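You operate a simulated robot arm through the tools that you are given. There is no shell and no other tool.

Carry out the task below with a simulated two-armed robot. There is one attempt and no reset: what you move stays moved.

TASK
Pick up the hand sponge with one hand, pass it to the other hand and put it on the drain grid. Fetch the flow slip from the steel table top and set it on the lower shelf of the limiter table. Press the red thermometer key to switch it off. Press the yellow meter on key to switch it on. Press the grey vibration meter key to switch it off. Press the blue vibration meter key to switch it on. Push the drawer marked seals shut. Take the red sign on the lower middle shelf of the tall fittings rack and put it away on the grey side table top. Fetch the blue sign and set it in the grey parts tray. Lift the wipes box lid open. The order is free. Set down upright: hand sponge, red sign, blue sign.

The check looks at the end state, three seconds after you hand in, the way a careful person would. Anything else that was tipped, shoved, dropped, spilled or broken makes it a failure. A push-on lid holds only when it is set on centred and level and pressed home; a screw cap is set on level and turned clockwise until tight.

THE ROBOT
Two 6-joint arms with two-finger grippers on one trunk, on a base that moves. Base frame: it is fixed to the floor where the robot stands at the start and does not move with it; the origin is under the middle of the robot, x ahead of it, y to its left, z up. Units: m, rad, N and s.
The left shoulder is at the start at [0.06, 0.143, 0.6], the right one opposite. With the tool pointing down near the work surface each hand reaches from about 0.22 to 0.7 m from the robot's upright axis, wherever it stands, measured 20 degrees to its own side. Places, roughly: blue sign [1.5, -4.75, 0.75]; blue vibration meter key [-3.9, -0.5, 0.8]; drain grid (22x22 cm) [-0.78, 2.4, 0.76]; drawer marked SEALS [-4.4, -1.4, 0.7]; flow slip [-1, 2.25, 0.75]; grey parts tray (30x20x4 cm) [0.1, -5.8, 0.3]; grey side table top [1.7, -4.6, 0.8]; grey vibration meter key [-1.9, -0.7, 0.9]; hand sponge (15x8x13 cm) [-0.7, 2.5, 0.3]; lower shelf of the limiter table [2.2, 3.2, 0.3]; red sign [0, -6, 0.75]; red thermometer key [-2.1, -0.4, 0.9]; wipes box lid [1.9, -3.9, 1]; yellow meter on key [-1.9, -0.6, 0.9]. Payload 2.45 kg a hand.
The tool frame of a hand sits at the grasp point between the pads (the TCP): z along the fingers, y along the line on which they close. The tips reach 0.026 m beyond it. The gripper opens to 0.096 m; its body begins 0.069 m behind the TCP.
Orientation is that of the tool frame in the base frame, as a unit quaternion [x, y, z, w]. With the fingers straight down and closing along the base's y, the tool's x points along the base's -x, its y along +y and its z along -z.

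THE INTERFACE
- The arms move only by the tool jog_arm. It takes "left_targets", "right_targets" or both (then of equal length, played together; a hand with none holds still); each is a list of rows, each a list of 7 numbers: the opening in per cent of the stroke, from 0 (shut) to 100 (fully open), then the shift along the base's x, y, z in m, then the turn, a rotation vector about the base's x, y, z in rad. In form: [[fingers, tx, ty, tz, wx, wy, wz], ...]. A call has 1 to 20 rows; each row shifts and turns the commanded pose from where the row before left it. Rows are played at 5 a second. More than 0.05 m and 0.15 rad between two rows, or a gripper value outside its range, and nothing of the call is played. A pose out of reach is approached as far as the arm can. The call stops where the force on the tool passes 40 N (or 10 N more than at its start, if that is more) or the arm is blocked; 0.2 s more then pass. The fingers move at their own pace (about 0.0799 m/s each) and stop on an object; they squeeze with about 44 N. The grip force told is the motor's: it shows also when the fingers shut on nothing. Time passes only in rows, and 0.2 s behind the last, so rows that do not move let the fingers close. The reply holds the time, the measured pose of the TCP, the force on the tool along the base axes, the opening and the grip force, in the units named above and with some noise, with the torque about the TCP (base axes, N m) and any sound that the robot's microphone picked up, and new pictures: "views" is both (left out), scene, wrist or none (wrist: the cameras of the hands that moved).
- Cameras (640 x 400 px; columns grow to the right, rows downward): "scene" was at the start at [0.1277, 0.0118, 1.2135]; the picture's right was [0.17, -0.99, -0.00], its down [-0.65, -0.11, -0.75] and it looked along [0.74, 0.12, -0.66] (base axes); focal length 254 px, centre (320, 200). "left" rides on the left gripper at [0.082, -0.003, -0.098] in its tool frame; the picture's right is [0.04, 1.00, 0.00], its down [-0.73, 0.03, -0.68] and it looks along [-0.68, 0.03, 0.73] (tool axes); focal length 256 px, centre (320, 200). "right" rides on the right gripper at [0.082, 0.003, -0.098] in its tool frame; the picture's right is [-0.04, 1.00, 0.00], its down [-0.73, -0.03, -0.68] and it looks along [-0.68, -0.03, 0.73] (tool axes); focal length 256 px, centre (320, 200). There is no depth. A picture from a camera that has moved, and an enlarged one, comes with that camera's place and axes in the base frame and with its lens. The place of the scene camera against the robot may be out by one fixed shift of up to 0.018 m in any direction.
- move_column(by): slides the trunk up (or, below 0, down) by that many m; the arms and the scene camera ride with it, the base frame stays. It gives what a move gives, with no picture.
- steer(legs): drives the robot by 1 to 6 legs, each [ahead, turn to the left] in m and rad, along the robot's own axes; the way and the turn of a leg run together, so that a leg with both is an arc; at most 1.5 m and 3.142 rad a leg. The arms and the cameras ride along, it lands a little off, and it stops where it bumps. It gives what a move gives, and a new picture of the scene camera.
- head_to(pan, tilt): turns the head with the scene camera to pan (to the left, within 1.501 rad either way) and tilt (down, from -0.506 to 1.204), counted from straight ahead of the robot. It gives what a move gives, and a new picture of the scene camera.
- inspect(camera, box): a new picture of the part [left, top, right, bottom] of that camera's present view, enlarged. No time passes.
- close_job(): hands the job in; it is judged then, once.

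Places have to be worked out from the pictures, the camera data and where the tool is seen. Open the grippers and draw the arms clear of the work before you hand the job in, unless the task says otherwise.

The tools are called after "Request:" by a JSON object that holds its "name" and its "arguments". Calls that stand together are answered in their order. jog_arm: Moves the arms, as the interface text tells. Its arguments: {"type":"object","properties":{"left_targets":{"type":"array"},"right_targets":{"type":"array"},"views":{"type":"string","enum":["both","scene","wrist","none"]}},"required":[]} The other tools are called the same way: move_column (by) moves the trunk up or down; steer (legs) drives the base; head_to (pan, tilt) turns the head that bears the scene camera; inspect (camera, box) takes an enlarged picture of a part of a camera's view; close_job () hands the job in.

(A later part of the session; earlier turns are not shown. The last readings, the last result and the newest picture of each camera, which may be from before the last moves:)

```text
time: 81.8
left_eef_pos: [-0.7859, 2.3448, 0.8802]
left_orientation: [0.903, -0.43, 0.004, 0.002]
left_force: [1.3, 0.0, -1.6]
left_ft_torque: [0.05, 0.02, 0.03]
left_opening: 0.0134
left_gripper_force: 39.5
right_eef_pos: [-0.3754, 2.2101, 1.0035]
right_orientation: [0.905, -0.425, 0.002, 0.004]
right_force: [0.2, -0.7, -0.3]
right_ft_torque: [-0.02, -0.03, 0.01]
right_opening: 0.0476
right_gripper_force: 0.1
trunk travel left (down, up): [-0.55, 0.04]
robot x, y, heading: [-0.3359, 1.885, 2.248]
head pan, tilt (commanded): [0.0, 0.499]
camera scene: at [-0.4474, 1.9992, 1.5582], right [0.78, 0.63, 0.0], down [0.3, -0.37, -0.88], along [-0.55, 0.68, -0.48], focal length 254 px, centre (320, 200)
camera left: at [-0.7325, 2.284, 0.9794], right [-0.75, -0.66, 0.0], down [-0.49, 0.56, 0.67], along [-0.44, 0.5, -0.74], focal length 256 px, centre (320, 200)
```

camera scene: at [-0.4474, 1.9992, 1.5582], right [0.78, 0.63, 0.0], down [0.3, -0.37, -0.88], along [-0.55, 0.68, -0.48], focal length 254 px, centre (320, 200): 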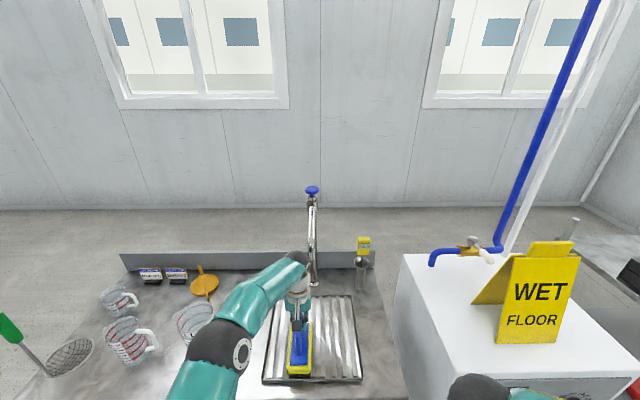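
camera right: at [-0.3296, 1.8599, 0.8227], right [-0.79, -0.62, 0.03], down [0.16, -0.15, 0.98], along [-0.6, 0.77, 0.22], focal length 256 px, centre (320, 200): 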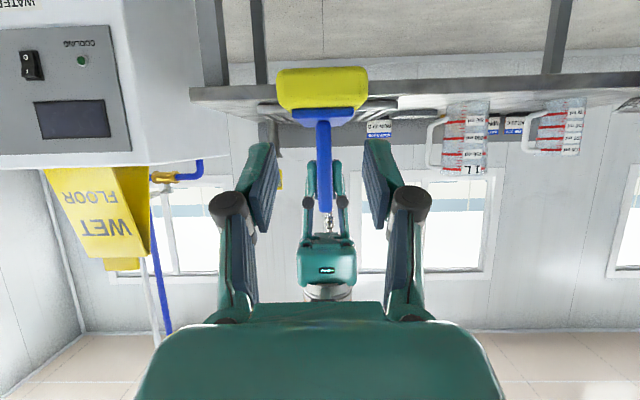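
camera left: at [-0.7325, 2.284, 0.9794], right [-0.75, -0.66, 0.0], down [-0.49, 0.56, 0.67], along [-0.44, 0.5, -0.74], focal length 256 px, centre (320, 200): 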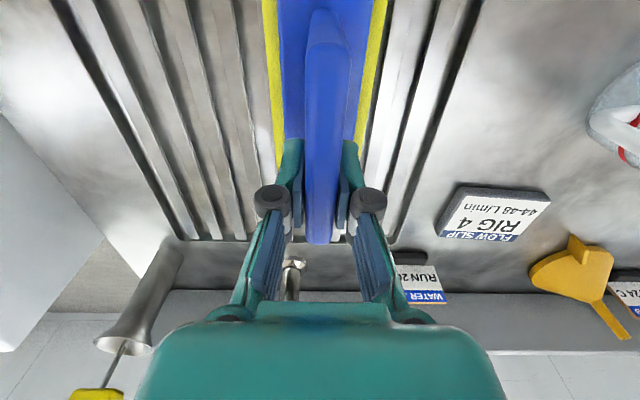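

Lowering in small steps, watching the force.

Request:
{"name": "jog_arm", "arguments": {"left_targets": [[0, 0, 0, -0.004, 0, 0, 0], [0, 0, 0, -0.004, 0, 0, 0]], "views": "none"}}

Request:
{"name": "jog_arm", "arguments": {"left_targets": [[0, 0, 0, -0.003, 0, 0, 0]], "views": "none"}}

Request:
{"name": "jog_arm", "arguments": {"left_targets": [[0, 0, 0, -0.002, 0, 0, 0]], "views": "scene"}}

Request:
{"name": "inspect", "arguments": {"camera": "scene", "box": [220, 270, 420, 395]}}

```text
time: 82.4
left_eef_pos: [-0.7844, 2.3447, 0.8718]
left_orientation: [0.903, -0.43, 0.004, 0.004]
left_force: [0.1, -0.4, -1.7]
left_ft_torque: [0.02, 0.01, -0.02]
left_opening: 0.0134
left_gripper_force: 40.3
right_eef_pos: [-0.3744, 2.21, 1.0052]
right_orientation: [0.905, -0.425, 0.002, 0.004]
right_force: [0.6, -0.1, 0.6]
right_ft_torque: [-0.01, -0.01, -0.01]
right_opening: 0.0482
right_gripper_force: 0.1
trunk travel left (down, up): [-0.55, 0.04]
robot x, y, heading: [-0.3351, 1.8853, 2.25]
head pan, tilt (commanded): [0.0, 0.499]
```

```text
time: 82.8
left_eef_pos: [-0.785, 2.3437, 0.8697]
left_orientation: [0.903, -0.43, 0.004, 0.003]
left_force: [-0.1, -0.9, -0.9]
left_ft_torque: [0.01, 0.03, -0.01]
left_opening: 0.0134
left_gripper_force: 40.2
right_eef_pos: [-0.3755, 2.2102, 1.0043]
right_orientation: [0.905, -0.425, 0.002, 0.004]
right_force: [0.6, -0.3, 0.7]
right_ft_torque: [0.03, 0.0, -0.02]
right_opening: 0.0481
right_gripper_force: 0.0
trunk travel left (down, up): [-0.55, 0.04]
robot x, y, heading: [-0.3368, 1.8818, 2.245]
head pan, tilt (commanded): [0.0, 0.499]
```

```text
time: 83.2
left_eef_pos: [-0.7853, 2.3434, 0.8677]
left_orientation: [0.902, -0.431, 0.005, 0.002]
left_force: [0.8, 0.9, -1.8]
left_ft_torque: [0.01, 0.01, 0.01]
left_opening: 0.013
left_gripper_force: 40.1
right_eef_pos: [-0.374, 2.21, 1.0046]
right_orientation: [0.905, -0.425, 0.002, 0.004]
right_force: [-0.4, -0.2, 0.1]
right_ft_torque: [0.0, -0.02, -0.02]
right_opening: 0.0481
right_gripper_force: 0.0
trunk travel left (down, up): [-0.55, 0.04]
robot x, y, heading: [-0.3383, 1.8845, 2.249]
head pan, tilt (commanded): [0.0, 0.499]
camera scene: at [-0.4472, 1.9989, 1.5582], right [0.78, 0.63, 0.0], down [0.3, -0.37, -0.88], along [-0.55, 0.68, -0.48], focal length 254 px, centre (320, 200)
```

scene: 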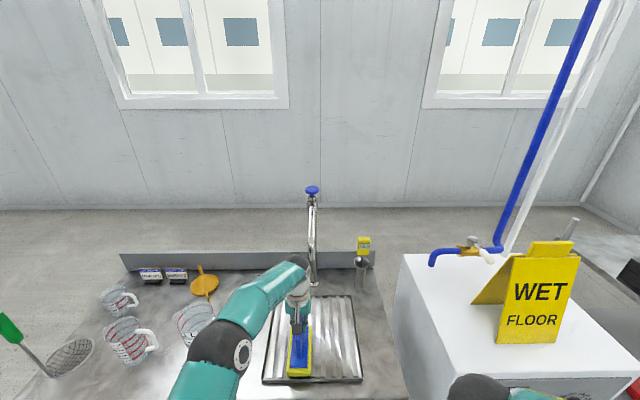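

```text
3.20 times, centred on (320, 332) of scene
camera zoom: at [-0.4472, 1.9989, 1.5582], right [0.78, 0.63, 0.0], down [0.3, -0.37, -0.88], along [-0.55, 0.68, -0.48], focal length 813 px, centre (320, -224)
```

zoom: 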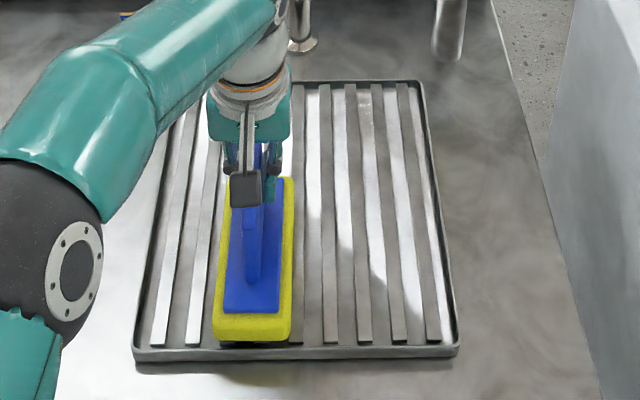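

Not touching yet (force still ~ −1.5 N). Continue down in 2–3 mm steps.

Request:
{"name": "jog_arm", "arguments": {"left_targets": [[0, 0, 0, -0.003, 0, 0, 0]], "views": "none"}}

Request:
{"name": "jog_arm", "arguments": {"left_targets": [[0, 0, 0, -0.002, 0, 0, 0]], "views": "none"}}

Request:
{"name": "jog_arm", "arguments": {"left_targets": [[0, 0, 0, -0.002, 0, 0, 0]], "views": "none"}}

```text
time: 83.6
left_eef_pos: [-0.7866, 2.344, 0.8644]
left_orientation: [0.903, -0.43, 0.004, 0.003]
left_force: [-0.3, 0.2, -2.1]
left_ft_torque: [0.03, 0.06, 0.0]
left_opening: 0.0133
left_gripper_force: 39.9
right_eef_pos: [-0.3751, 2.2109, 1.0043]
right_orientation: [0.905, -0.425, 0.002, 0.004]
right_force: [0.2, 0.2, -0.2]
right_ft_torque: [-0.01, 0.02, 0.03]
right_opening: 0.0481
right_gripper_force: 0.1
trunk travel left (down, up): [-0.55, 0.04]
robot x, y, heading: [-0.3397, 1.8836, 2.249]
head pan, tilt (commanded): [0.0, 0.499]
```

```text
time: 84.0
left_eef_pos: [-0.7865, 2.3443, 0.8626]
left_orientation: [0.903, -0.43, 0.005, 0.002]
left_force: [-0.6, -0.7, -2.0]
left_ft_torque: [0.04, 0.05, 0.0]
left_opening: 0.0131
left_gripper_force: 39.7
right_eef_pos: [-0.3756, 2.2116, 1.0063]
right_orientation: [0.905, -0.425, 0.002, 0.003]
right_force: [-0.8, 0.7, 0.8]
right_ft_torque: [0.01, -0.01, -0.04]
right_opening: 0.0479
right_gripper_force: 0.1
trunk travel left (down, up): [-0.55, 0.04]
robot x, y, heading: [-0.3365, 1.8865, 2.248]
head pan, tilt (commanded): [0.0, 0.499]
```

```text
time: 84.4
left_eef_pos: [-0.7859, 2.3442, 0.8619]
left_orientation: [0.903, -0.43, 0.004, 0.003]
left_force: [0.6, -0.3, 2.6]
left_ft_torque: [0.09, 0.12, 0.01]
left_opening: 0.0135
left_gripper_force: 39.4
right_eef_pos: [-0.3738, 2.2107, 1.0048]
right_orientation: [0.906, -0.424, 0.002, 0.003]
right_force: [-1.2, -0.3, 0.0]
right_ft_torque: [0.01, -0.02, 0.0]
right_opening: 0.0481
right_gripper_force: 0.0
trunk travel left (down, up): [-0.55, 0.04]
robot x, y, heading: [-0.3382, 1.8833, 2.246]
head pan, tilt (commanded): [0.0, 0.499]
```

Contact felt (+2.6 N). Press 1 mm more, release and rise a little.

Request:
{"name": "jog_arm", "arguments": {"left_targets": [[0, 0, 0, -0.001, 0, 0, 0], [20, 0, 0, 0, 0, 0, 0], [45, 0, 0, 0, 0, 0, 0], [45, 0, 0, 0, 0, 0, 0], [45, 0, 0, 0.02, 0, 0, 0], [45, 0, 0, 0.03, 0, 0, 0], [45, 0, 0, 0.04, 0, 0, 0]], "views": "both"}}

Request:
{"name": "inspect", "arguments": {"camera": "scene", "box": [220, 270, 420, 395]}}

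```text
time: 86.0
left_eef_pos: [-0.7839, 2.3426, 0.9497]
left_orientation: [0.902, -0.432, 0.004, 0.003]
left_force: [0.7, 0.4, 0.1]
left_ft_torque: [0.05, 0.02, 0.04]
left_opening: 0.0432
left_gripper_force: 0.2
right_eef_pos: [-0.3736, 2.2107, 1.0052]
right_orientation: [0.905, -0.425, 0.002, 0.004]
right_force: [0.3, 0.9, 0.1]
right_ft_torque: [0.01, 0.01, 0.02]
right_opening: 0.0481
right_gripper_force: 0.1
trunk travel left (down, up): [-0.55, 0.04]
robot x, y, heading: [-0.3346, 1.8837, 2.244]
head pan, tilt (commanded): [0.0, 0.499]
camera scene: at [-0.4464, 1.998, 1.5583], right [0.78, 0.63, 0.0], down [0.3, -0.37, -0.88], along [-0.55, 0.68, -0.48], focal length 254 px, centre (320, 200)
camera left: at [-0.7304, 2.2822, 1.049], right [-0.75, -0.66, 0.0], down [-0.49, 0.56, 0.67], along [-0.44, 0.5, -0.74], focal length 256 px, centre (320, 200)
```

scene: 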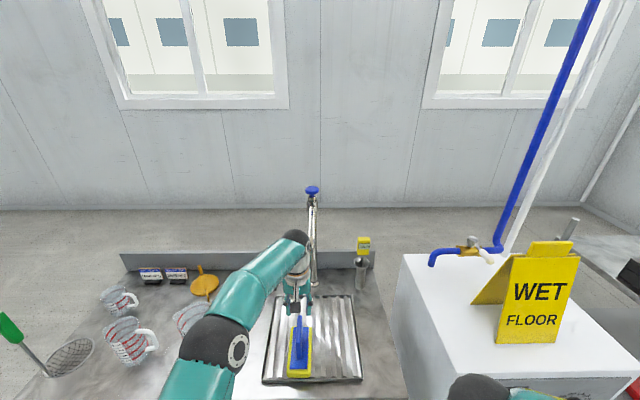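
left: 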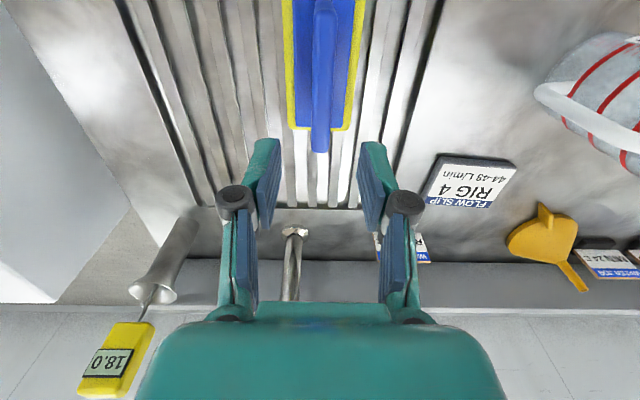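

```text
3.20 times, centred on (320, 332) of scene
camera zoom: at [-0.4464, 1.998, 1.5583], right [0.78, 0.63, 0.0], down [0.3, -0.37, -0.88], along [-0.55, 0.68, -0.48], focal length 813 px, centre (320, -224)
```

zoom: 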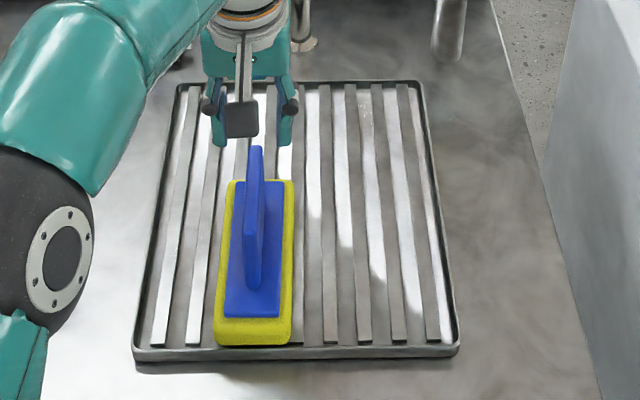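

The sponge stands on the grid but close to its front rim. I'll regrasp the handle nearer to me and shift it ~4 cm further in, keeping the wrist clear of the spout.

Request:
{"name": "jog_arm", "arguments": {"left_targets": [[45, 0.0214, -0.0264, 0, 0, 0, 0], [45, 0, 0, -0.04, 0, 0, 0], [45, 0, 0, -0.04, 0, 0, 0], [45, 0, 0, -0.006, 0, 0, 0], [0, 0, 0, 0, 0, 0, 0], [0, 0, 0, 0, 0, 0, 0], [0, 0, 0, 0, 0, 0, 0], [0, 0, 0, 0, 0, 0, 0]], "views": "both"}}

```text
time: 87.8
left_eef_pos: [-0.7641, 2.3168, 0.8631]
left_orientation: [0.903, -0.43, 0.005, 0.002]
left_force: [1.3, 0.1, 1.2]
left_ft_torque: [-0.04, -0.02, -0.02]
left_opening: 0.0133
left_gripper_force: 39.9
right_eef_pos: [-0.3746, 2.2109, 1.0045]
right_orientation: [0.905, -0.425, 0.002, 0.004]
right_force: [0.5, -0.4, -0.1]
right_ft_torque: [0.03, -0.01, 0.0]
right_opening: 0.0479
right_gripper_force: 0.1
trunk travel left (down, up): [-0.55, 0.04]
robot x, y, heading: [-0.3355, 1.8811, 2.251]
head pan, tilt (commanded): [0.0, 0.499]
camera scene: at [-0.4471, 1.9988, 1.5583], right [0.78, 0.63, 0.0], down [0.3, -0.37, -0.88], along [-0.55, 0.68, -0.48], focal length 254 px, centre (320, 200)
camera left: at [-0.711, 2.2572, 0.9625], right [-0.75, -0.66, 0.0], down [-0.49, 0.56, 0.67], along [-0.44, 0.5, -0.74], focal length 256 px, centre (320, 200)
```

scene: 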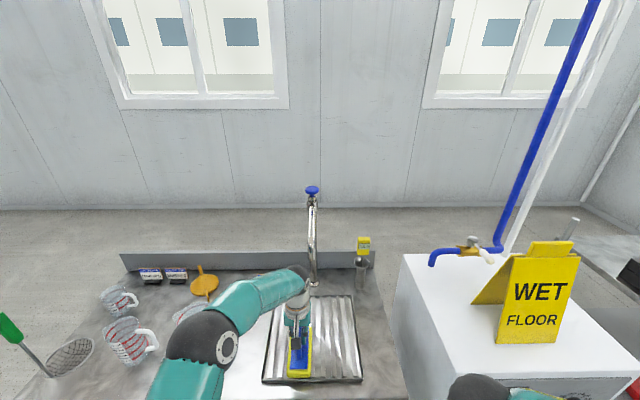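
left: 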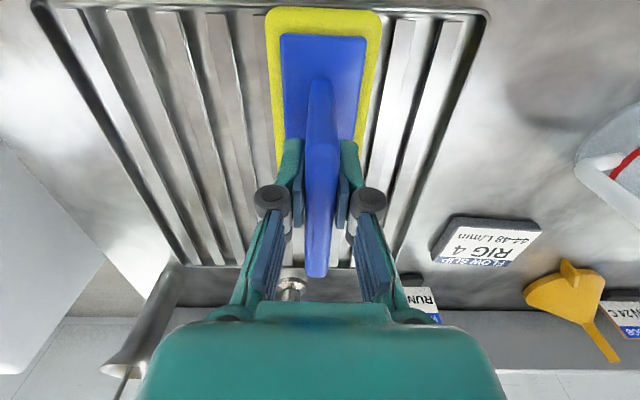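

Regripped near the handle's front end. Lift 1.2 cm, move 4 cm in, and lower again.

Request:
{"name": "jog_arm", "arguments": {"left_targets": [[0, 0, 0, 0.012, 0, 0, 0], [0, -0.0125, 0.0155, 0.003, 0, 0, 0], [0, -0.0126, 0.0156, 0, 0, 0, 0], [0, 0, 0, -0.01, 0, 0, 0]], "views": "none"}}

Request:
{"name": "jog_arm", "arguments": {"left_targets": [[0, 0, 0, -0.003, 0, 0, 0]], "views": "none"}}

Request:
{"name": "jog_arm", "arguments": {"left_targets": [[0, 0, 0, -0.002, 0, 0, 0]], "views": "both"}}

```text
time: 88.8
left_eef_pos: [-0.7876, 2.3481, 0.8692]
left_orientation: [0.902, -0.431, 0.005, 0.002]
left_force: [-0.4, 0.1, -1.3]
left_ft_torque: [-0.01, -0.04, 0.02]
left_opening: 0.0133
left_gripper_force: 40.1
right_eef_pos: [-0.3734, 2.2102, 1.0042]
right_orientation: [0.905, -0.425, 0.002, 0.004]
right_force: [0.8, -0.5, 0.4]
right_ft_torque: [-0.05, 0.02, 0.02]
right_opening: 0.0479
right_gripper_force: 0.0
trunk travel left (down, up): [-0.55, 0.04]
robot x, y, heading: [-0.3334, 1.8793, 2.252]
head pan, tilt (commanded): [0.0, 0.499]
```

```text
time: 89.2
left_eef_pos: [-0.7882, 2.3486, 0.8654]
left_orientation: [0.902, -0.432, 0.004, 0.003]
left_force: [-1.5, 0.4, -1.2]
left_ft_torque: [-0.02, -0.02, -0.02]
left_opening: 0.0136
left_gripper_force: 39.8
right_eef_pos: [-0.3739, 2.211, 1.0043]
right_orientation: [0.906, -0.424, 0.003, 0.004]
right_force: [-0.7, 0.2, 0.2]
right_ft_torque: [0.03, -0.02, -0.01]
right_opening: 0.0482
right_gripper_force: 0.0
trunk travel left (down, up): [-0.55, 0.04]
robot x, y, heading: [-0.337, 1.8832, 2.248]
head pan, tilt (commanded): [0.0, 0.499]
```

```text
time: 89.6
left_eef_pos: [-0.7886, 2.3482, 0.8625]
left_orientation: [0.903, -0.43, 0.005, 0.002]
left_force: [-0.2, -0.7, -1.6]
left_ft_torque: [-0.01, -0.02, 0.0]
left_opening: 0.0134
left_gripper_force: 40.2
right_eef_pos: [-0.3736, 2.2107, 1.0051]
right_orientation: [0.905, -0.426, 0.003, 0.004]
right_force: [-0.4, 1.0, -0.4]
right_ft_torque: [-0.01, 0.01, -0.02]
right_opening: 0.0479
right_gripper_force: 0.0
trunk travel left (down, up): [-0.55, 0.04]
robot x, y, heading: [-0.3355, 1.8788, 2.25]
head pan, tilt (commanded): [0.0, 0.499]
camera scene: at [-0.4472, 1.9989, 1.5582], right [0.78, 0.63, 0.0], down [0.3, -0.37, -0.88], along [-0.55, 0.68, -0.48], focal length 254 px, centre (320, 200)
camera left: at [-0.7357, 2.2872, 0.9627], right [-0.75, -0.66, 0.0], down [-0.49, 0.56, 0.67], along [-0.44, 0.5, -0.74], focal length 256 px, centre (320, 200)
```

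scene: 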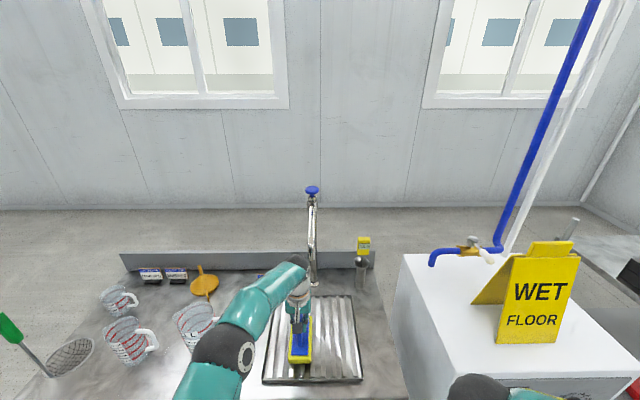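
left: 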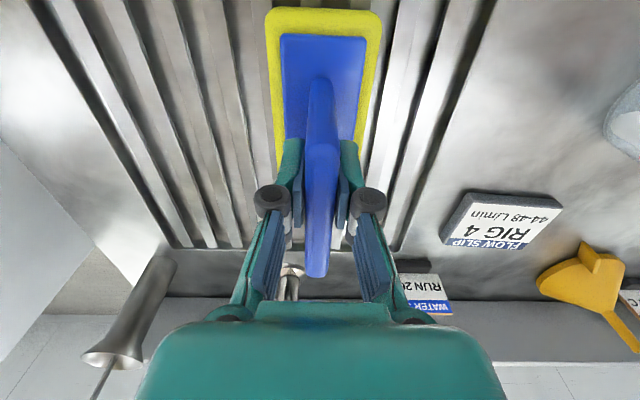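

Not touching yet; a few more 2 mm steps down.

Request:
{"name": "jog_arm", "arguments": {"left_targets": [[0, 0, 0, -0.002, 0, 0, 0]], "views": "none"}}

Request:
{"name": "jog_arm", "arguments": {"left_targets": [[0, 0, 0, -0.002, 0, 0, 0]], "views": "none"}}

Request:
{"name": "jog_arm", "arguments": {"left_targets": [[0, 0, 0, -0.002, 0, 0, 0]], "views": "none"}}

```text
time: 90.0
left_eef_pos: [-0.7885, 2.3466, 0.8629]
left_orientation: [0.903, -0.431, 0.003, 0.001]
left_force: [0.0, 1.4, 3.6]
left_ft_torque: [-0.26, -0.26, -0.01]
left_opening: 0.0133
left_gripper_force: 39.4
right_eef_pos: [-0.374, 2.2104, 1.0045]
right_orientation: [0.905, -0.425, 0.002, 0.004]
right_force: [-0.5, -0.8, 1.0]
right_ft_torque: [0.02, -0.03, 0.01]
right_opening: 0.0483
right_gripper_force: 0.1
trunk travel left (down, up): [-0.55, 0.04]
robot x, y, heading: [-0.3377, 1.8836, 2.243]
head pan, tilt (commanded): [0.0, 0.499]
```

```text
time: 90.4
left_eef_pos: [-0.7877, 2.3489, 0.8622]
left_orientation: [0.902, -0.431, 0.002, 0.002]
left_force: [-0.4, 0.7, 16.1]
left_ft_torque: [-0.83, -0.61, -0.02]
left_opening: 0.0134
left_gripper_force: 40.2
right_eef_pos: [-0.374, 2.2094, 1.0059]
right_orientation: [0.905, -0.425, 0.001, 0.004]
right_force: [0.4, -1.3, 0.2]
right_ft_torque: [-0.02, 0.0, -0.03]
right_opening: 0.048
right_gripper_force: 0.1
trunk travel left (down, up): [-0.55, 0.04]
robot x, y, heading: [-0.3352, 1.8831, 2.25]
head pan, tilt (commanded): [0.0, 0.499]
```

```text
time: 90.8
left_eef_pos: [-0.789, 2.3479, 0.8616]
left_orientation: [0.902, -0.431, 0.001, 0.0]
left_force: [-1.1, -0.4, 28.9]
left_ft_torque: [-0.21, -0.09, -0.02]
left_opening: 0.0137
left_gripper_force: 40.5
right_eef_pos: [-0.3723, 2.2095, 1.0071]
right_orientation: [0.905, -0.425, 0.002, 0.003]
right_force: [-0.3, -0.4, -0.1]
right_ft_torque: [0.0, -0.04, -0.04]
right_opening: 0.048
right_gripper_force: 0.1
trunk travel left (down, up): [-0.55, 0.04]
robot x, y, heading: [-0.3358, 1.8815, 2.25]
head pan, tilt (commanded): [0.0, 0.499]
```

Firm contact (29 N). I'll relax 4 mm, open, and rise clear.

Request:
{"name": "jog_arm", "arguments": {"left_targets": [[0, 0, 0, 0.004, 0, 0, 0], [25, 0, 0, 0, 0, 0, 0], [50, 0, 0, 0, 0, 0, 0], [50, 0, 0, 0, 0, 0, 0], [50, 0, 0, 0.03, 0, 0, 0], [50, 0, 0, 0.04, 0, 0, 0], [50, 0.015, -0.0187, 0.03, 0, 0, 0], [50, 0.025, -0.031, 0, 0, 0, 0]], "views": "both"}}

Request:
{"name": "inspect", "arguments": {"camera": "scene", "box": [220, 270, 420, 395]}}

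```text
time: 92.6
left_eef_pos: [-0.7487, 2.2978, 0.9614]
left_orientation: [0.902, -0.431, 0.004, 0.001]
left_force: [0.0, -0.4, -0.2]
left_ft_torque: [0.01, 0.03, 0.03]
left_opening: 0.0481
left_gripper_force: 0.1
right_eef_pos: [-0.3737, 2.2093, 1.0052]
right_orientation: [0.905, -0.425, 0.001, 0.004]
right_force: [-0.3, 1.3, 0.6]
right_ft_torque: [-0.04, 0.04, 0.01]
right_opening: 0.048
right_gripper_force: 0.0
trunk travel left (down, up): [-0.55, 0.04]
robot x, y, heading: [-0.336, 1.8825, 2.242]
head pan, tilt (commanded): [0.0, 0.499]
camera scene: at [-0.4463, 1.9977, 1.5584], right [0.78, 0.63, 0.0], down [0.3, -0.37, -0.88], along [-0.55, 0.68, -0.48], focal length 254 px, centre (320, 200)
camera left: at [-0.6947, 2.2374, 1.0612], right [-0.75, -0.66, 0.0], down [-0.49, 0.56, 0.67], along [-0.44, 0.51, -0.74], focal length 256 px, centre (320, 200)
```

scene: 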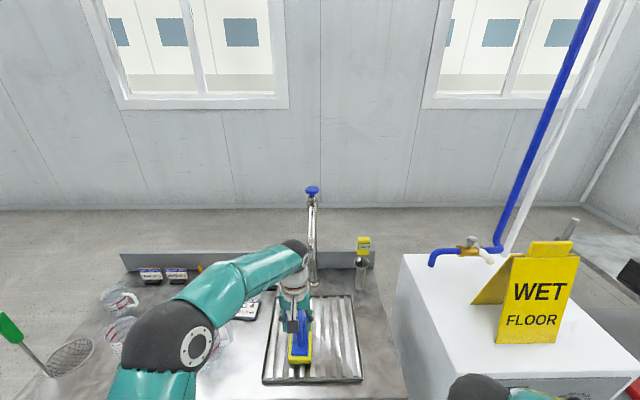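
left: 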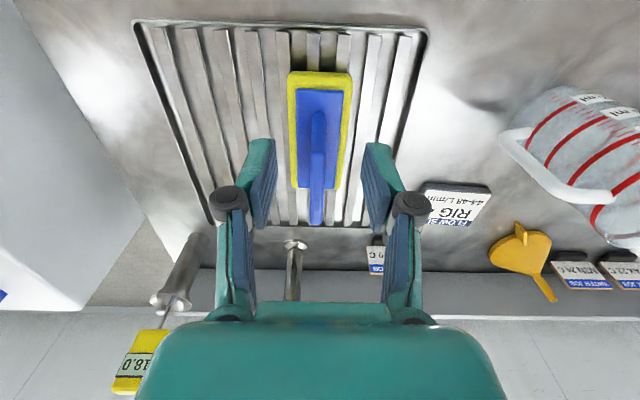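

```text
3.20 times, centred on (320, 332) of scene
camera zoom: at [-0.4463, 1.9977, 1.5584], right [0.78, 0.63, 0.0], down [0.3, -0.37, -0.88], along [-0.55, 0.68, -0.48], focal length 813 px, centre (320, -224)
```

zoom: 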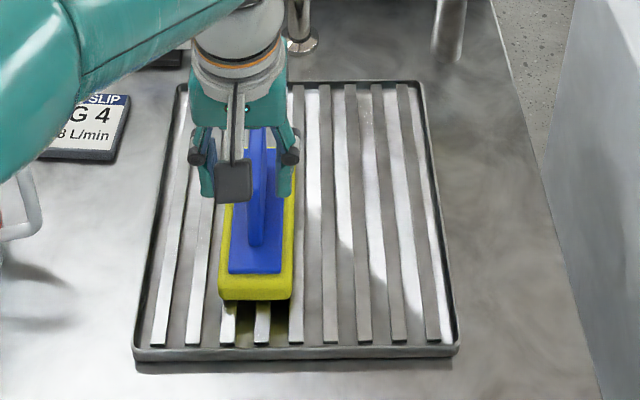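

The sponge now stands well inside the grid. Next the flow slip: I'll move the left hand up and back out of the way and look at the slip closely.

Request:
{"name": "jog_arm", "arguments": {"left_targets": [[50, 0.0251, -0.0311, 0.02, 0, 0, 0], [50, 0.0251, -0.0311, 0.02, 0, 0, 0], [50, 0.0251, -0.0311, 0, 0, 0, 0], [50, 0.0251, -0.0311, 0, 0, 0, 0]], "views": "none"}}

Request:
{"name": "head_to", "arguments": {"pan": 0.35, "tilt": 0.75}}

Request:
{"name": "inspect", "arguments": {"camera": "left", "box": [320, 100, 640, 300]}}

```text
time: 93.6
left_eef_pos: [-0.6482, 2.1739, 1.0014]
left_orientation: [0.902, -0.431, 0.004, 0.002]
left_force: [0.3, -1.2, -0.5]
left_ft_torque: [0.03, 0.0, -0.01]
left_opening: 0.0478
left_gripper_force: 0.0
right_eef_pos: [-0.3737, 2.2104, 1.0043]
right_orientation: [0.905, -0.424, 0.002, 0.004]
right_force: [-0.3, -0.1, -0.4]
right_ft_torque: [0.0, 0.0, 0.03]
right_opening: 0.0481
right_gripper_force: 0.0
trunk travel left (down, up): [-0.55, 0.04]
robot x, y, heading: [-0.3372, 1.8818, 2.248]
head pan, tilt (commanded): [0.0, 0.499]
```

```text
time: 94.4
left_eef_pos: [-0.6493, 2.1752, 1.0012]
left_orientation: [0.902, -0.431, 0.003, 0.002]
left_force: [0.1, 0.6, -0.3]
left_ft_torque: [-0.03, -0.02, 0.02]
left_opening: 0.0481
left_gripper_force: 0.0
right_eef_pos: [-0.3737, 2.21, 1.0063]
right_orientation: [0.905, -0.425, 0.002, 0.004]
right_force: [-0.3, 0.2, -0.5]
right_ft_torque: [-0.01, -0.02, -0.02]
right_opening: 0.0477
right_gripper_force: 0.0
trunk travel left (down, up): [-0.55, 0.04]
robot x, y, heading: [-0.3326, 1.8837, 2.245]
head pan, tilt (commanded): [0.351, 0.75]
camera scene: at [-0.4605, 1.9702, 1.5364], right [0.52, 0.86, 0.0], down [0.58, -0.35, -0.73], along [-0.63, 0.38, -0.68], focal length 254 px, centre (320, 200)
```

scene: 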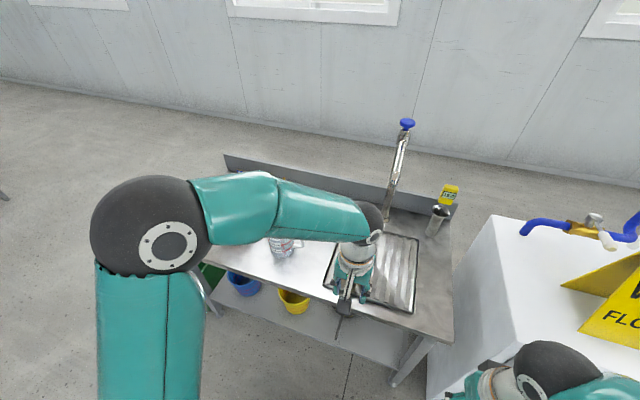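

```text
2.00 times, centred on (480, 200) of left
camera zoom: at [-0.5959, 2.1144, 1.1002], right [-0.75, -0.66, 0.0], down [-0.49, 0.56, 0.67], along [-0.44, 0.5, -0.74], focal length 512 px, centre (0, 200)
```

zoom: 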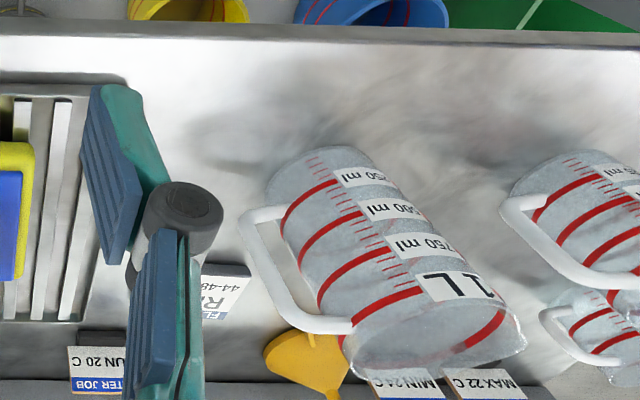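

The slip (≈10.5×8 cm) lies behind the 1 L jug, ~0.28 m to my left and too far. I'll back off, shift left ~0.23 m, and come back in.

Request:
{"name": "steer", "arguments": {"legs": [[-0.35, 0], [0, 0.6], [0.42, 0], [0, -0.6]]}}

```text
time: 102.7
left_eef_pos: [-0.8492, 2.0115, 1.0008]
left_orientation: [0.906, -0.422, 0.004, 0.002]
left_force: [0.4, -0.1, 0.1]
left_ft_torque: [0.05, 0.01, -0.01]
left_opening: 0.048
left_gripper_force: 0.0
right_eef_pos: [-0.5756, 2.0523, 1.0058]
right_orientation: [0.91, -0.415, 0.002, 0.004]
right_force: [-0.2, -1.0, -1.1]
right_ft_torque: [-0.04, -0.03, -0.02]
right_opening: 0.0478
right_gripper_force: 0.1
trunk travel left (down, up): [-0.55, 0.04]
robot x, y, heading: [-0.5442, 1.7107, 2.274]
head pan, tilt (commanded): [0.351, 0.75]
camera scene: at [-0.6725, 1.7982, 1.5363], right [0.49, 0.87, 0.0], down [0.59, -0.34, -0.73], along [-0.64, 0.36, -0.68], focal length 254 px, centre (320, 200)
```

scene: 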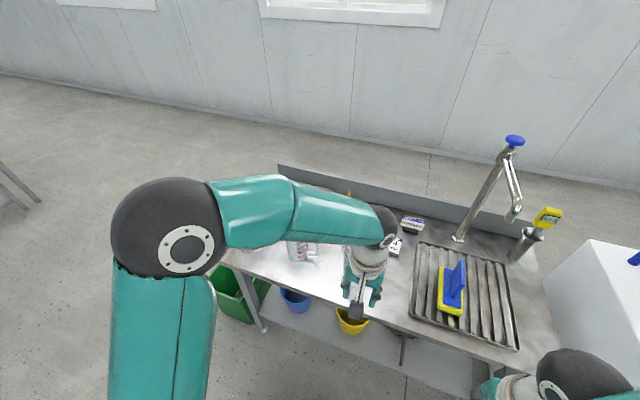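

The slip is now straight ahead; the jug sits in front-left of it, so I'll use the right hand coming from the right. I'll rotate the right tool ~82° (to close along the slip's short side) and park the left hand to the left.

Request:
{"name": "jog_arm", "arguments": {"right_targets": [[100, 0, 0, 0, 0, 0, 0.1432], [100, 0, 0, 0, 0, 0, 0.1432], [100, 0, 0, 0, 0, 0, 0.1432], [100, 0, 0, 0, 0, 0, 0.1432], [100, 0, 0, 0, 0, 0, 0.1432], [100, 0, 0, 0, 0, 0, 0.1432], [100, 0, 0, 0, 0, 0, 0.1432], [100, 0, 0, 0, 0, 0, 0.1432], [100, 0, 0, 0, 0, 0, 0.1432], [100, 0, 0, 0, 0, 0, 0.1432]], "left_targets": [[50, -0.0177, -0.0432, 0, 0, 0, 0], [50, -0.0177, -0.0432, 0, 0, 0, 0], [50, -0.0177, -0.0432, 0, 0, 0, 0], [50, -0.0177, -0.0432, 0, 0, 0, 0], [50, -0.0177, -0.0432, 0, 0, 0, 0], [50, -0.0177, -0.0432, 0, 0, 0, 0], [50, 0, 0, 0, 0, 0, 0], [50, 0, 0, 0, 0, 0, 0], [50, 0, 0, 0, 0, 0, 0], [50, 0, 0, 0, 0, 0, 0]], "views": "wrist"}}

Request:
{"name": "head_to", "arguments": {"pan": 0, "tilt": 0.75}}

```text
time: 104.9
left_eef_pos: [-0.9562, 1.7515, 1.0014]
left_orientation: [0.907, -0.422, 0.004, 0.002]
left_force: [-0.1, -0.5, 0.0]
left_ft_torque: [-0.01, 0.05, -0.05]
left_opening: 0.0481
left_gripper_force: 0.0
right_eef_pos: [-0.5753, 2.0525, 1.0052]
right_orientation: [0.959, 0.284, 0.005, 0.001]
right_force: [0.3, -0.2, -0.2]
right_ft_torque: [0.04, 0.0, 0.03]
right_opening: 0.0957
right_gripper_force: 0.1
trunk travel left (down, up): [-0.55, 0.04]
robot x, y, heading: [-0.5457, 1.7133, 2.273]
head pan, tilt (commanded): [0.351, 0.75]
camera right: at [-0.5046, 2.0934, 1.103], right [0.51, -0.86, 0.01], down [-0.64, -0.37, 0.67], along [-0.58, -0.35, -0.74], focal length 256 px, centre (320, 200)
camera left: at [-0.9018, 1.6921, 1.1008], right [-0.74, -0.67, 0.0], down [-0.5, 0.55, 0.67], along [-0.45, 0.5, -0.74], focal length 256 px, centre (320, 200)
```

right: 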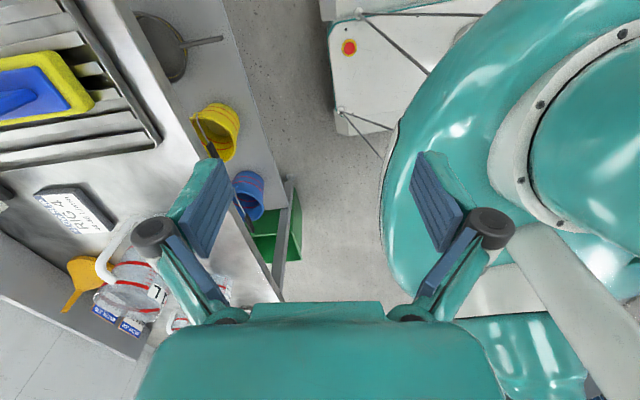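
left: 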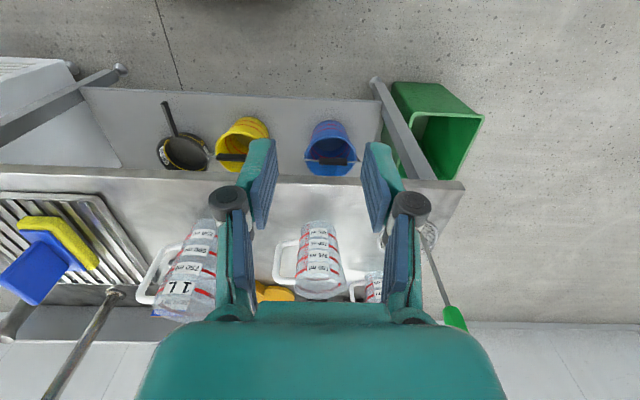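

```text
time: 105.8
left_eef_pos: [-0.9558, 1.7515, 1.0017]
left_orientation: [0.906, -0.422, 0.005, 0.002]
left_force: [-0.2, 0.1, 0.0]
left_ft_torque: [-0.01, 0.0, -0.01]
left_opening: 0.048
left_gripper_force: 0.0
right_eef_pos: [-0.5738, 2.0521, 1.006]
right_orientation: [0.959, 0.283, 0.004, 0.002]
right_force: [0.4, 0.4, -1.0]
right_ft_torque: [0.0, 0.0, 0.0]
right_opening: 0.0956
right_gripper_force: 0.0
trunk travel left (down, up): [-0.55, 0.04]
robot x, y, heading: [-0.5461, 1.7163, 2.276]
head pan, tilt (commanded): [0.0, 0.75]
camera scene: at [-0.6537, 1.8199, 1.5364], right [0.76, 0.65, 0.0], down [0.44, -0.52, -0.73], along [-0.47, 0.56, -0.68], focal length 254 px, centre (320, 200)
```

scene: 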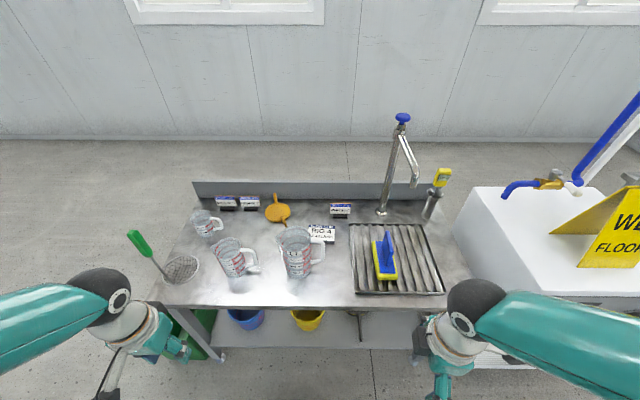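

Good overview. Zooming on the slip area to locate it and the jug.

Request:
{"name": "inspect", "arguments": {"camera": "scene", "box": [240, 190, 400, 290]}}

Request:
{"name": "inspect", "arguments": {"camera": "right", "box": [0, 150, 240, 300]}}

```text
4.00 times, centred on (320, 240) of scene
camera zoom: at [-0.6537, 1.8199, 1.5364], right [0.76, 0.65, 0.0], down [0.44, -0.52, -0.73], along [-0.47, 0.56, -0.68], focal length 1017 px, centre (320, 40)
```

zoom: 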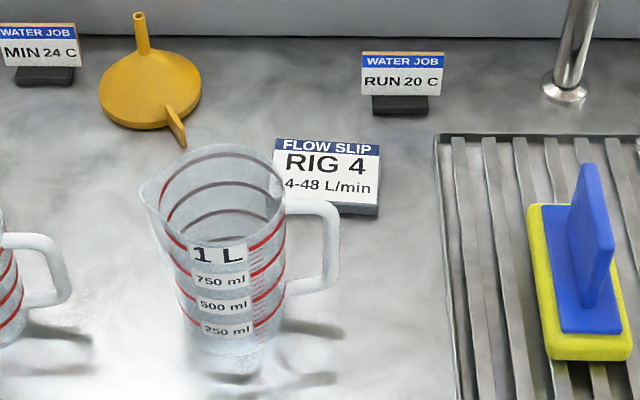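

```text
2.67 times, centred on (120, 225) of right
camera zoom: at [-0.5046, 2.0933, 1.1029], right [0.51, -0.86, 0.01], down [-0.64, -0.37, 0.67], along [-0.58, -0.35, -0.74], focal length 683 px, centre (853, 133)
```

zoom: 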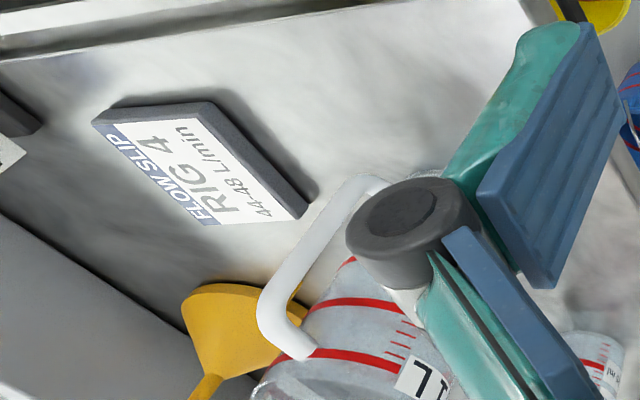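

The slip centre is ≈(-1.029, 2.308), long axis at ~0.65 rad, about 10.3×8 cm. Driving 0.14 m ahead to bring it in reach.

Request:
{"name": "steer", "arguments": {"legs": [[0.14, 0]]}}

```text
time: 107.1
left_eef_pos: [-1.047, 1.8604, 1.0013]
left_orientation: [0.907, -0.421, 0.005, 0.002]
left_force: [-1.3, 0.1, -0.2]
left_ft_torque: [-0.05, -0.04, -0.02]
left_opening: 0.0476
left_gripper_force: 0.0
right_eef_pos: [-0.667, 2.1601, 1.0052]
right_orientation: [0.959, 0.283, 0.004, 0.003]
right_force: [0.5, 0.1, 0.0]
right_ft_torque: [-0.01, -0.02, 0.07]
right_opening: 0.0961
right_gripper_force: 0.0
trunk travel left (down, up): [-0.55, 0.04]
robot x, y, heading: [-0.6343, 1.8192, 2.279]
head pan, tilt (commanded): [0.0, 0.75]
camera scene: at [-0.7457, 1.9285, 1.5361], right [0.76, 0.65, 0.0], down [0.44, -0.52, -0.73], along [-0.47, 0.56, -0.68], focal length 254 px, centre (320, 200)
```

scene: 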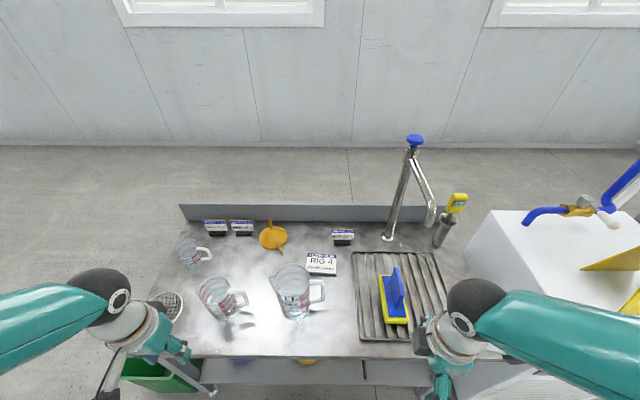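

Moving the right hand over the slip at z≈1.02, with the small yaw correction.

Request:
{"name": "jog_arm", "arguments": {"right_targets": [[100, -0.0453, 0.0185, 0.01, 0, 0, 0.038], [100, -0.0453, 0.0185, 0.01, 0, 0, 0.037], [100, -0.0453, 0.0185, 0, 0, 0, 0], [100, -0.0453, 0.0185, 0, 0, 0, 0], [100, -0.0453, 0.0185, 0, 0, 0, 0], [100, -0.0453, 0.0185, 0, 0, 0, 0], [100, -0.0453, 0.0185, 0, 0, 0, 0], [100, -0.0449, 0.0185, 0, 0, 0, 0]], "views": "both"}}

```text
time: 108.9
left_eef_pos: [-1.0498, 1.8599, 1.0003]
left_orientation: [0.907, -0.422, 0.005, 0.003]
left_force: [-0.4, -0.5, -0.5]
left_ft_torque: [-0.03, -0.09, -0.02]
left_opening: 0.0479
left_gripper_force: 0.0
right_eef_pos: [-1.0305, 2.3082, 1.0236]
right_orientation: [0.947, 0.321, 0.005, 0.004]
right_force: [-0.4, 0.9, 1.5]
right_ft_torque: [-0.09, 0.0, -0.02]
right_opening: 0.0959
right_gripper_force: 0.1
trunk travel left (down, up): [-0.55, 0.04]
robot x, y, heading: [-0.6346, 1.822, 2.276]
head pan, tilt (commanded): [0.0, 0.75]
camera scene: at [-0.7481, 1.9284, 1.5361], right [0.76, 0.65, 0.0], down [0.44, -0.52, -0.73], along [-0.47, 0.56, -0.68], focal length 254 px, centre (320, 200)
camera right: at [-0.9641, 2.3546, 1.1222], right [0.57, -0.82, 0.01], down [-0.61, -0.42, 0.67], along [-0.55, -0.39, -0.74], focal length 256 px, centre (320, 200)
```

scene: 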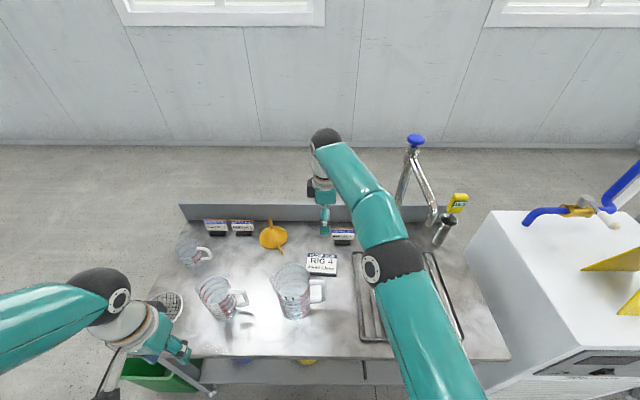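
right: 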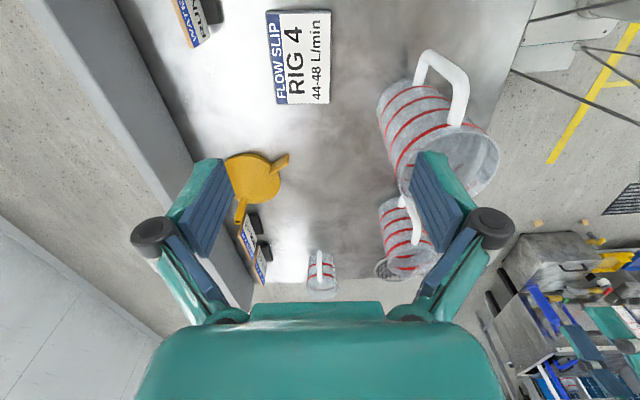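

The wrist view gives slip centre ≈(-1.051, 2.320), 10.5×7.5 cm, yaw ≈0.63. Shift ~2.4 cm, descend to z≈0.86 and re-check.

Request:
{"name": "jog_arm", "arguments": {"right_targets": [[100, -0.0103, 0.006, 0, 0, 0, -0.025], [100, -0.0102, 0.006, -0.02, 0, 0, 0], [100, 0, 0, -0.048, 0, 0, 0], [100, 0, 0, -0.048, 0, 0, 0], [100, 0, 0, -0.045, 0, 0, 0]], "views": "both"}}

```text
time: 110.1
left_eef_pos: [-1.0468, 1.8587, 1.0011]
left_orientation: [0.907, -0.421, 0.004, 0.002]
left_force: [0.1, -0.7, 0.2]
left_ft_torque: [-0.06, 0.0, 0.02]
left_opening: 0.048
left_gripper_force: 0.1
right_eef_pos: [-1.051, 2.3186, 0.8602]
right_orientation: [0.952, 0.307, 0.004, 0.003]
right_force: [0.1, -0.6, 0.1]
right_ft_torque: [-0.01, 0.01, 0.04]
right_opening: 0.0958
right_gripper_force: 0.1
right hand out of reach, approached as far as the arm can: row 1, 2, 3, 4, 5
trunk travel left (down, up): [-0.55, 0.04]
robot x, y, heading: [-0.6348, 1.8206, 2.274]
head pan, tilt (commanded): [0.0, 0.75]
camera scene: at [-0.7447, 1.9273, 1.5363], right [0.76, 0.65, 0.0], down [0.44, -0.52, -0.73], along [-0.47, 0.56, -0.68], focal length 254 px, centre (320, 200)
camera right: at [-0.9833, 2.3628, 0.957], right [0.55, -0.83, 0.01], down [-0.62, -0.4, 0.67], along [-0.56, -0.38, -0.74], focal length 256 px, centre (320, 200)
```

scene: 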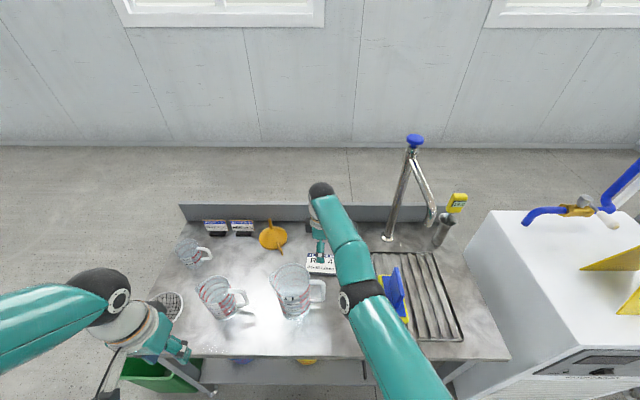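
right: 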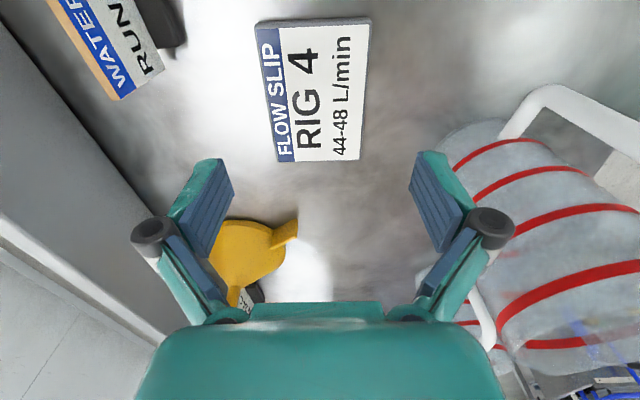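

The pose is near the arm's limit and the elbow is getting low near the sponge. I'll raise the hand, turn the base left ~0.35 rad so the right shoulder gets closer, and re-approach.

Request:
{"name": "jog_arm", "arguments": {"right_targets": [[100, 0, 0, 0.045, 0, 0, 0], [100, 0, 0, 0.045, 0, 0, 0], [100, 0, 0, 0.045, 0, 0, 0], [100, 0.01, -0.012, 0.03, 0, 0, 0], [100, 0.03, -0.036, 0, 0, 0, 0]], "views": "none"}}

Request:
{"name": "steer", "arguments": {"legs": [[0, 0.35]]}}

```text
time: 111.3
left_eef_pos: [-1.0471, 1.8585, 1.0006]
left_orientation: [0.907, -0.421, 0.005, 0.002]
left_force: [-0.9, -1.1, -0.4]
left_ft_torque: [0.02, -0.06, 0.01]
left_opening: 0.0479
left_gripper_force: 0.0
right_eef_pos: [-1.0318, 2.3004, 1.0262]
right_orientation: [0.952, 0.307, 0.006, 0.003]
right_force: [-0.2, -0.1, -0.1]
right_ft_torque: [0.04, 0.01, 0.0]
right_opening: 0.096
right_gripper_force: 0.1
right hand out of reach, approached as far as the arm can: row 2, 3, 4, 5
trunk travel left (down, up): [-0.55, 0.04]
robot x, y, heading: [-0.6352, 1.8192, 2.275]
head pan, tilt (commanded): [0.0, 0.75]
```

```text
time: 112.5
left_eef_pos: [-1.0452, 1.788, 1.0035]
left_orientation: [0.94, -0.341, 0.004, 0.001]
left_force: [-0.6, -0.1, -0.1]
left_ft_torque: [0.04, 0.02, 0.0]
left_opening: 0.0479
left_gripper_force: 0.1
right_eef_pos: [-1.1061, 2.2252, 1.0272]
right_orientation: [0.921, 0.389, 0.005, 0.003]
right_force: [0.8, 0.2, 0.4]
right_ft_torque: [0.06, 0.04, 0.02]
right_opening: 0.0962
right_gripper_force: 0.1
trunk travel left (down, up): [-0.55, 0.04]
robot x, y, heading: [-0.6323, 1.8248, 2.443]
head pan, tilt (commanded): [0.0, 0.75]
stopped in leg 1: the robot was blocked; the commanded pose is now the measured one
camera scene: at [-0.7556, 1.9138, 1.5364], right [0.64, 0.77, 0.0], down [0.52, -0.44, -0.73], along [-0.56, 0.47, -0.68], focal length 254 px, centre (320, 200)
```

scene: 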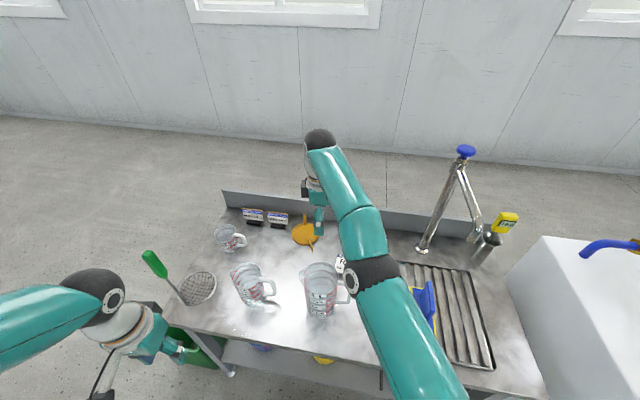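

The turn stopped early. I'll look straight down to see what is near the base and the elbows.

Request:
{"name": "head_to", "arguments": {"pan": 0, "tilt": 1.2}}

Request:
{"name": "head_to", "arguments": {"pan": 0.9, "tilt": 0.9}}

```text
time: 113.4
left_eef_pos: [-1.0462, 1.7878, 1.0021]
left_orientation: [0.94, -0.341, 0.004, 0.002]
left_force: [-0.2, -0.1, -0.1]
left_ft_torque: [0.0, -0.02, -0.02]
left_opening: 0.0479
left_gripper_force: 0.0
right_eef_pos: [-1.108, 2.227, 1.0258]
right_orientation: [0.921, 0.389, 0.005, 0.003]
right_force: [0.7, 0.5, 0.0]
right_ft_torque: [0.01, 0.03, -0.03]
right_opening: 0.0959
right_gripper_force: 0.1
trunk travel left (down, up): [-0.55, 0.04]
robot x, y, heading: [-0.6306, 1.822, 2.439]
head pan, tilt (commanded): [0.0, 1.201]
camera scene: at [-0.7355, 1.8975, 1.5047], right [0.64, 0.77, 0.0], down [0.71, -0.6, -0.36], along [-0.28, 0.23, -0.93], focal length 254 px, centre (320, 200)
```

scene: 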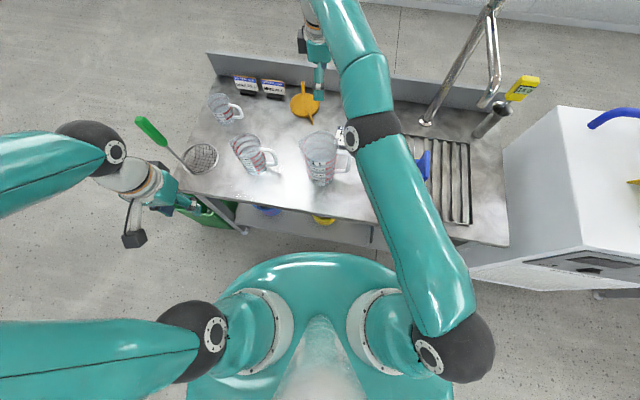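

```text
time: 114.6
left_eef_pos: [-1.0459, 1.7874, 1.0021]
left_orientation: [0.94, -0.342, 0.003, 0.002]
left_force: [0.7, -0.3, 0.3]
left_ft_torque: [0.01, -0.01, 0.01]
left_opening: 0.0483
left_gripper_force: 0.1
right_eef_pos: [-1.1079, 2.226, 1.0261]
right_orientation: [0.921, 0.389, 0.005, 0.003]
right_force: [0.3, 0.4, 0.5]
right_ft_torque: [-0.01, 0.01, -0.02]
right_opening: 0.0962
right_gripper_force: 0.1
trunk travel left (down, up): [-0.55, 0.04]
robot x, y, heading: [-0.6275, 1.824, 2.445]
head pan, tilt (commanded): [0.901, 0.901]
camera scene: at [-0.7669, 1.8464, 1.5244], right [-0.2, 0.98, 0.0], down [0.77, 0.16, -0.62], along [-0.61, -0.12, -0.78], focal length 254 px, centre (320, 200)
```

scene: 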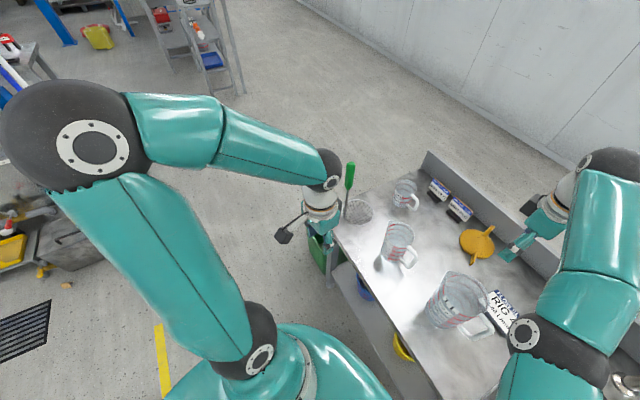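

Nothing obviously touching (jug rim is only z≈0.89, elbows are at ~1.0). I'll try a smaller additional turn.

Request:
{"name": "steer", "arguments": {"legs": [[0, 0.12]]}}

```text
time: 116.0
left_eef_pos: [-1.0377, 1.7382, 1.0033]
left_orientation: [0.959, -0.285, 0.005, 0.001]
left_force: [0.0, -0.2, -0.4]
left_ft_torque: [0.01, 0.04, 0.0]
left_opening: 0.0476
left_gripper_force: 0.1
right_eef_pos: [-1.1508, 2.1677, 1.0327]
right_orientation: [0.897, 0.442, 0.0, 0.0]
right_force: [0.1, 0.1, -0.9]
right_ft_torque: [0.03, -0.01, 0.0]
right_opening: 0.0958
right_gripper_force: 0.0
trunk travel left (down, up): [-0.55, 0.04]
robot x, y, heading: [-0.6276, 1.8314, 2.567]
head pan, tilt (commanded): [0.901, 0.901]
stopped in leg 1: the robot was blocked; the commanded pose is now the measured one
camera scene: at [-0.766, 1.8357, 1.5245], right [-0.32, 0.95, 0.0], down [0.74, 0.25, -0.62], along [-0.59, -0.2, -0.78], focal length 254 px, centre (320, 200)
```

scene: 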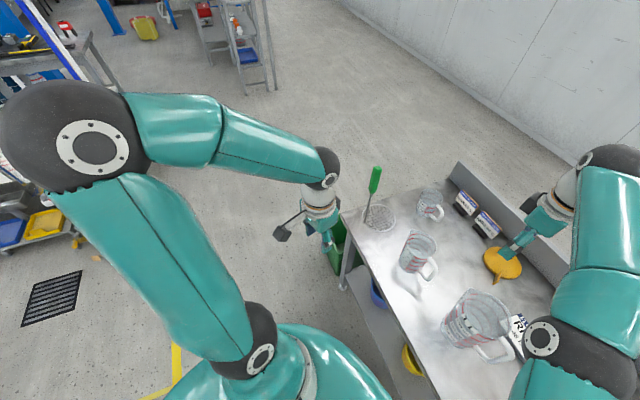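

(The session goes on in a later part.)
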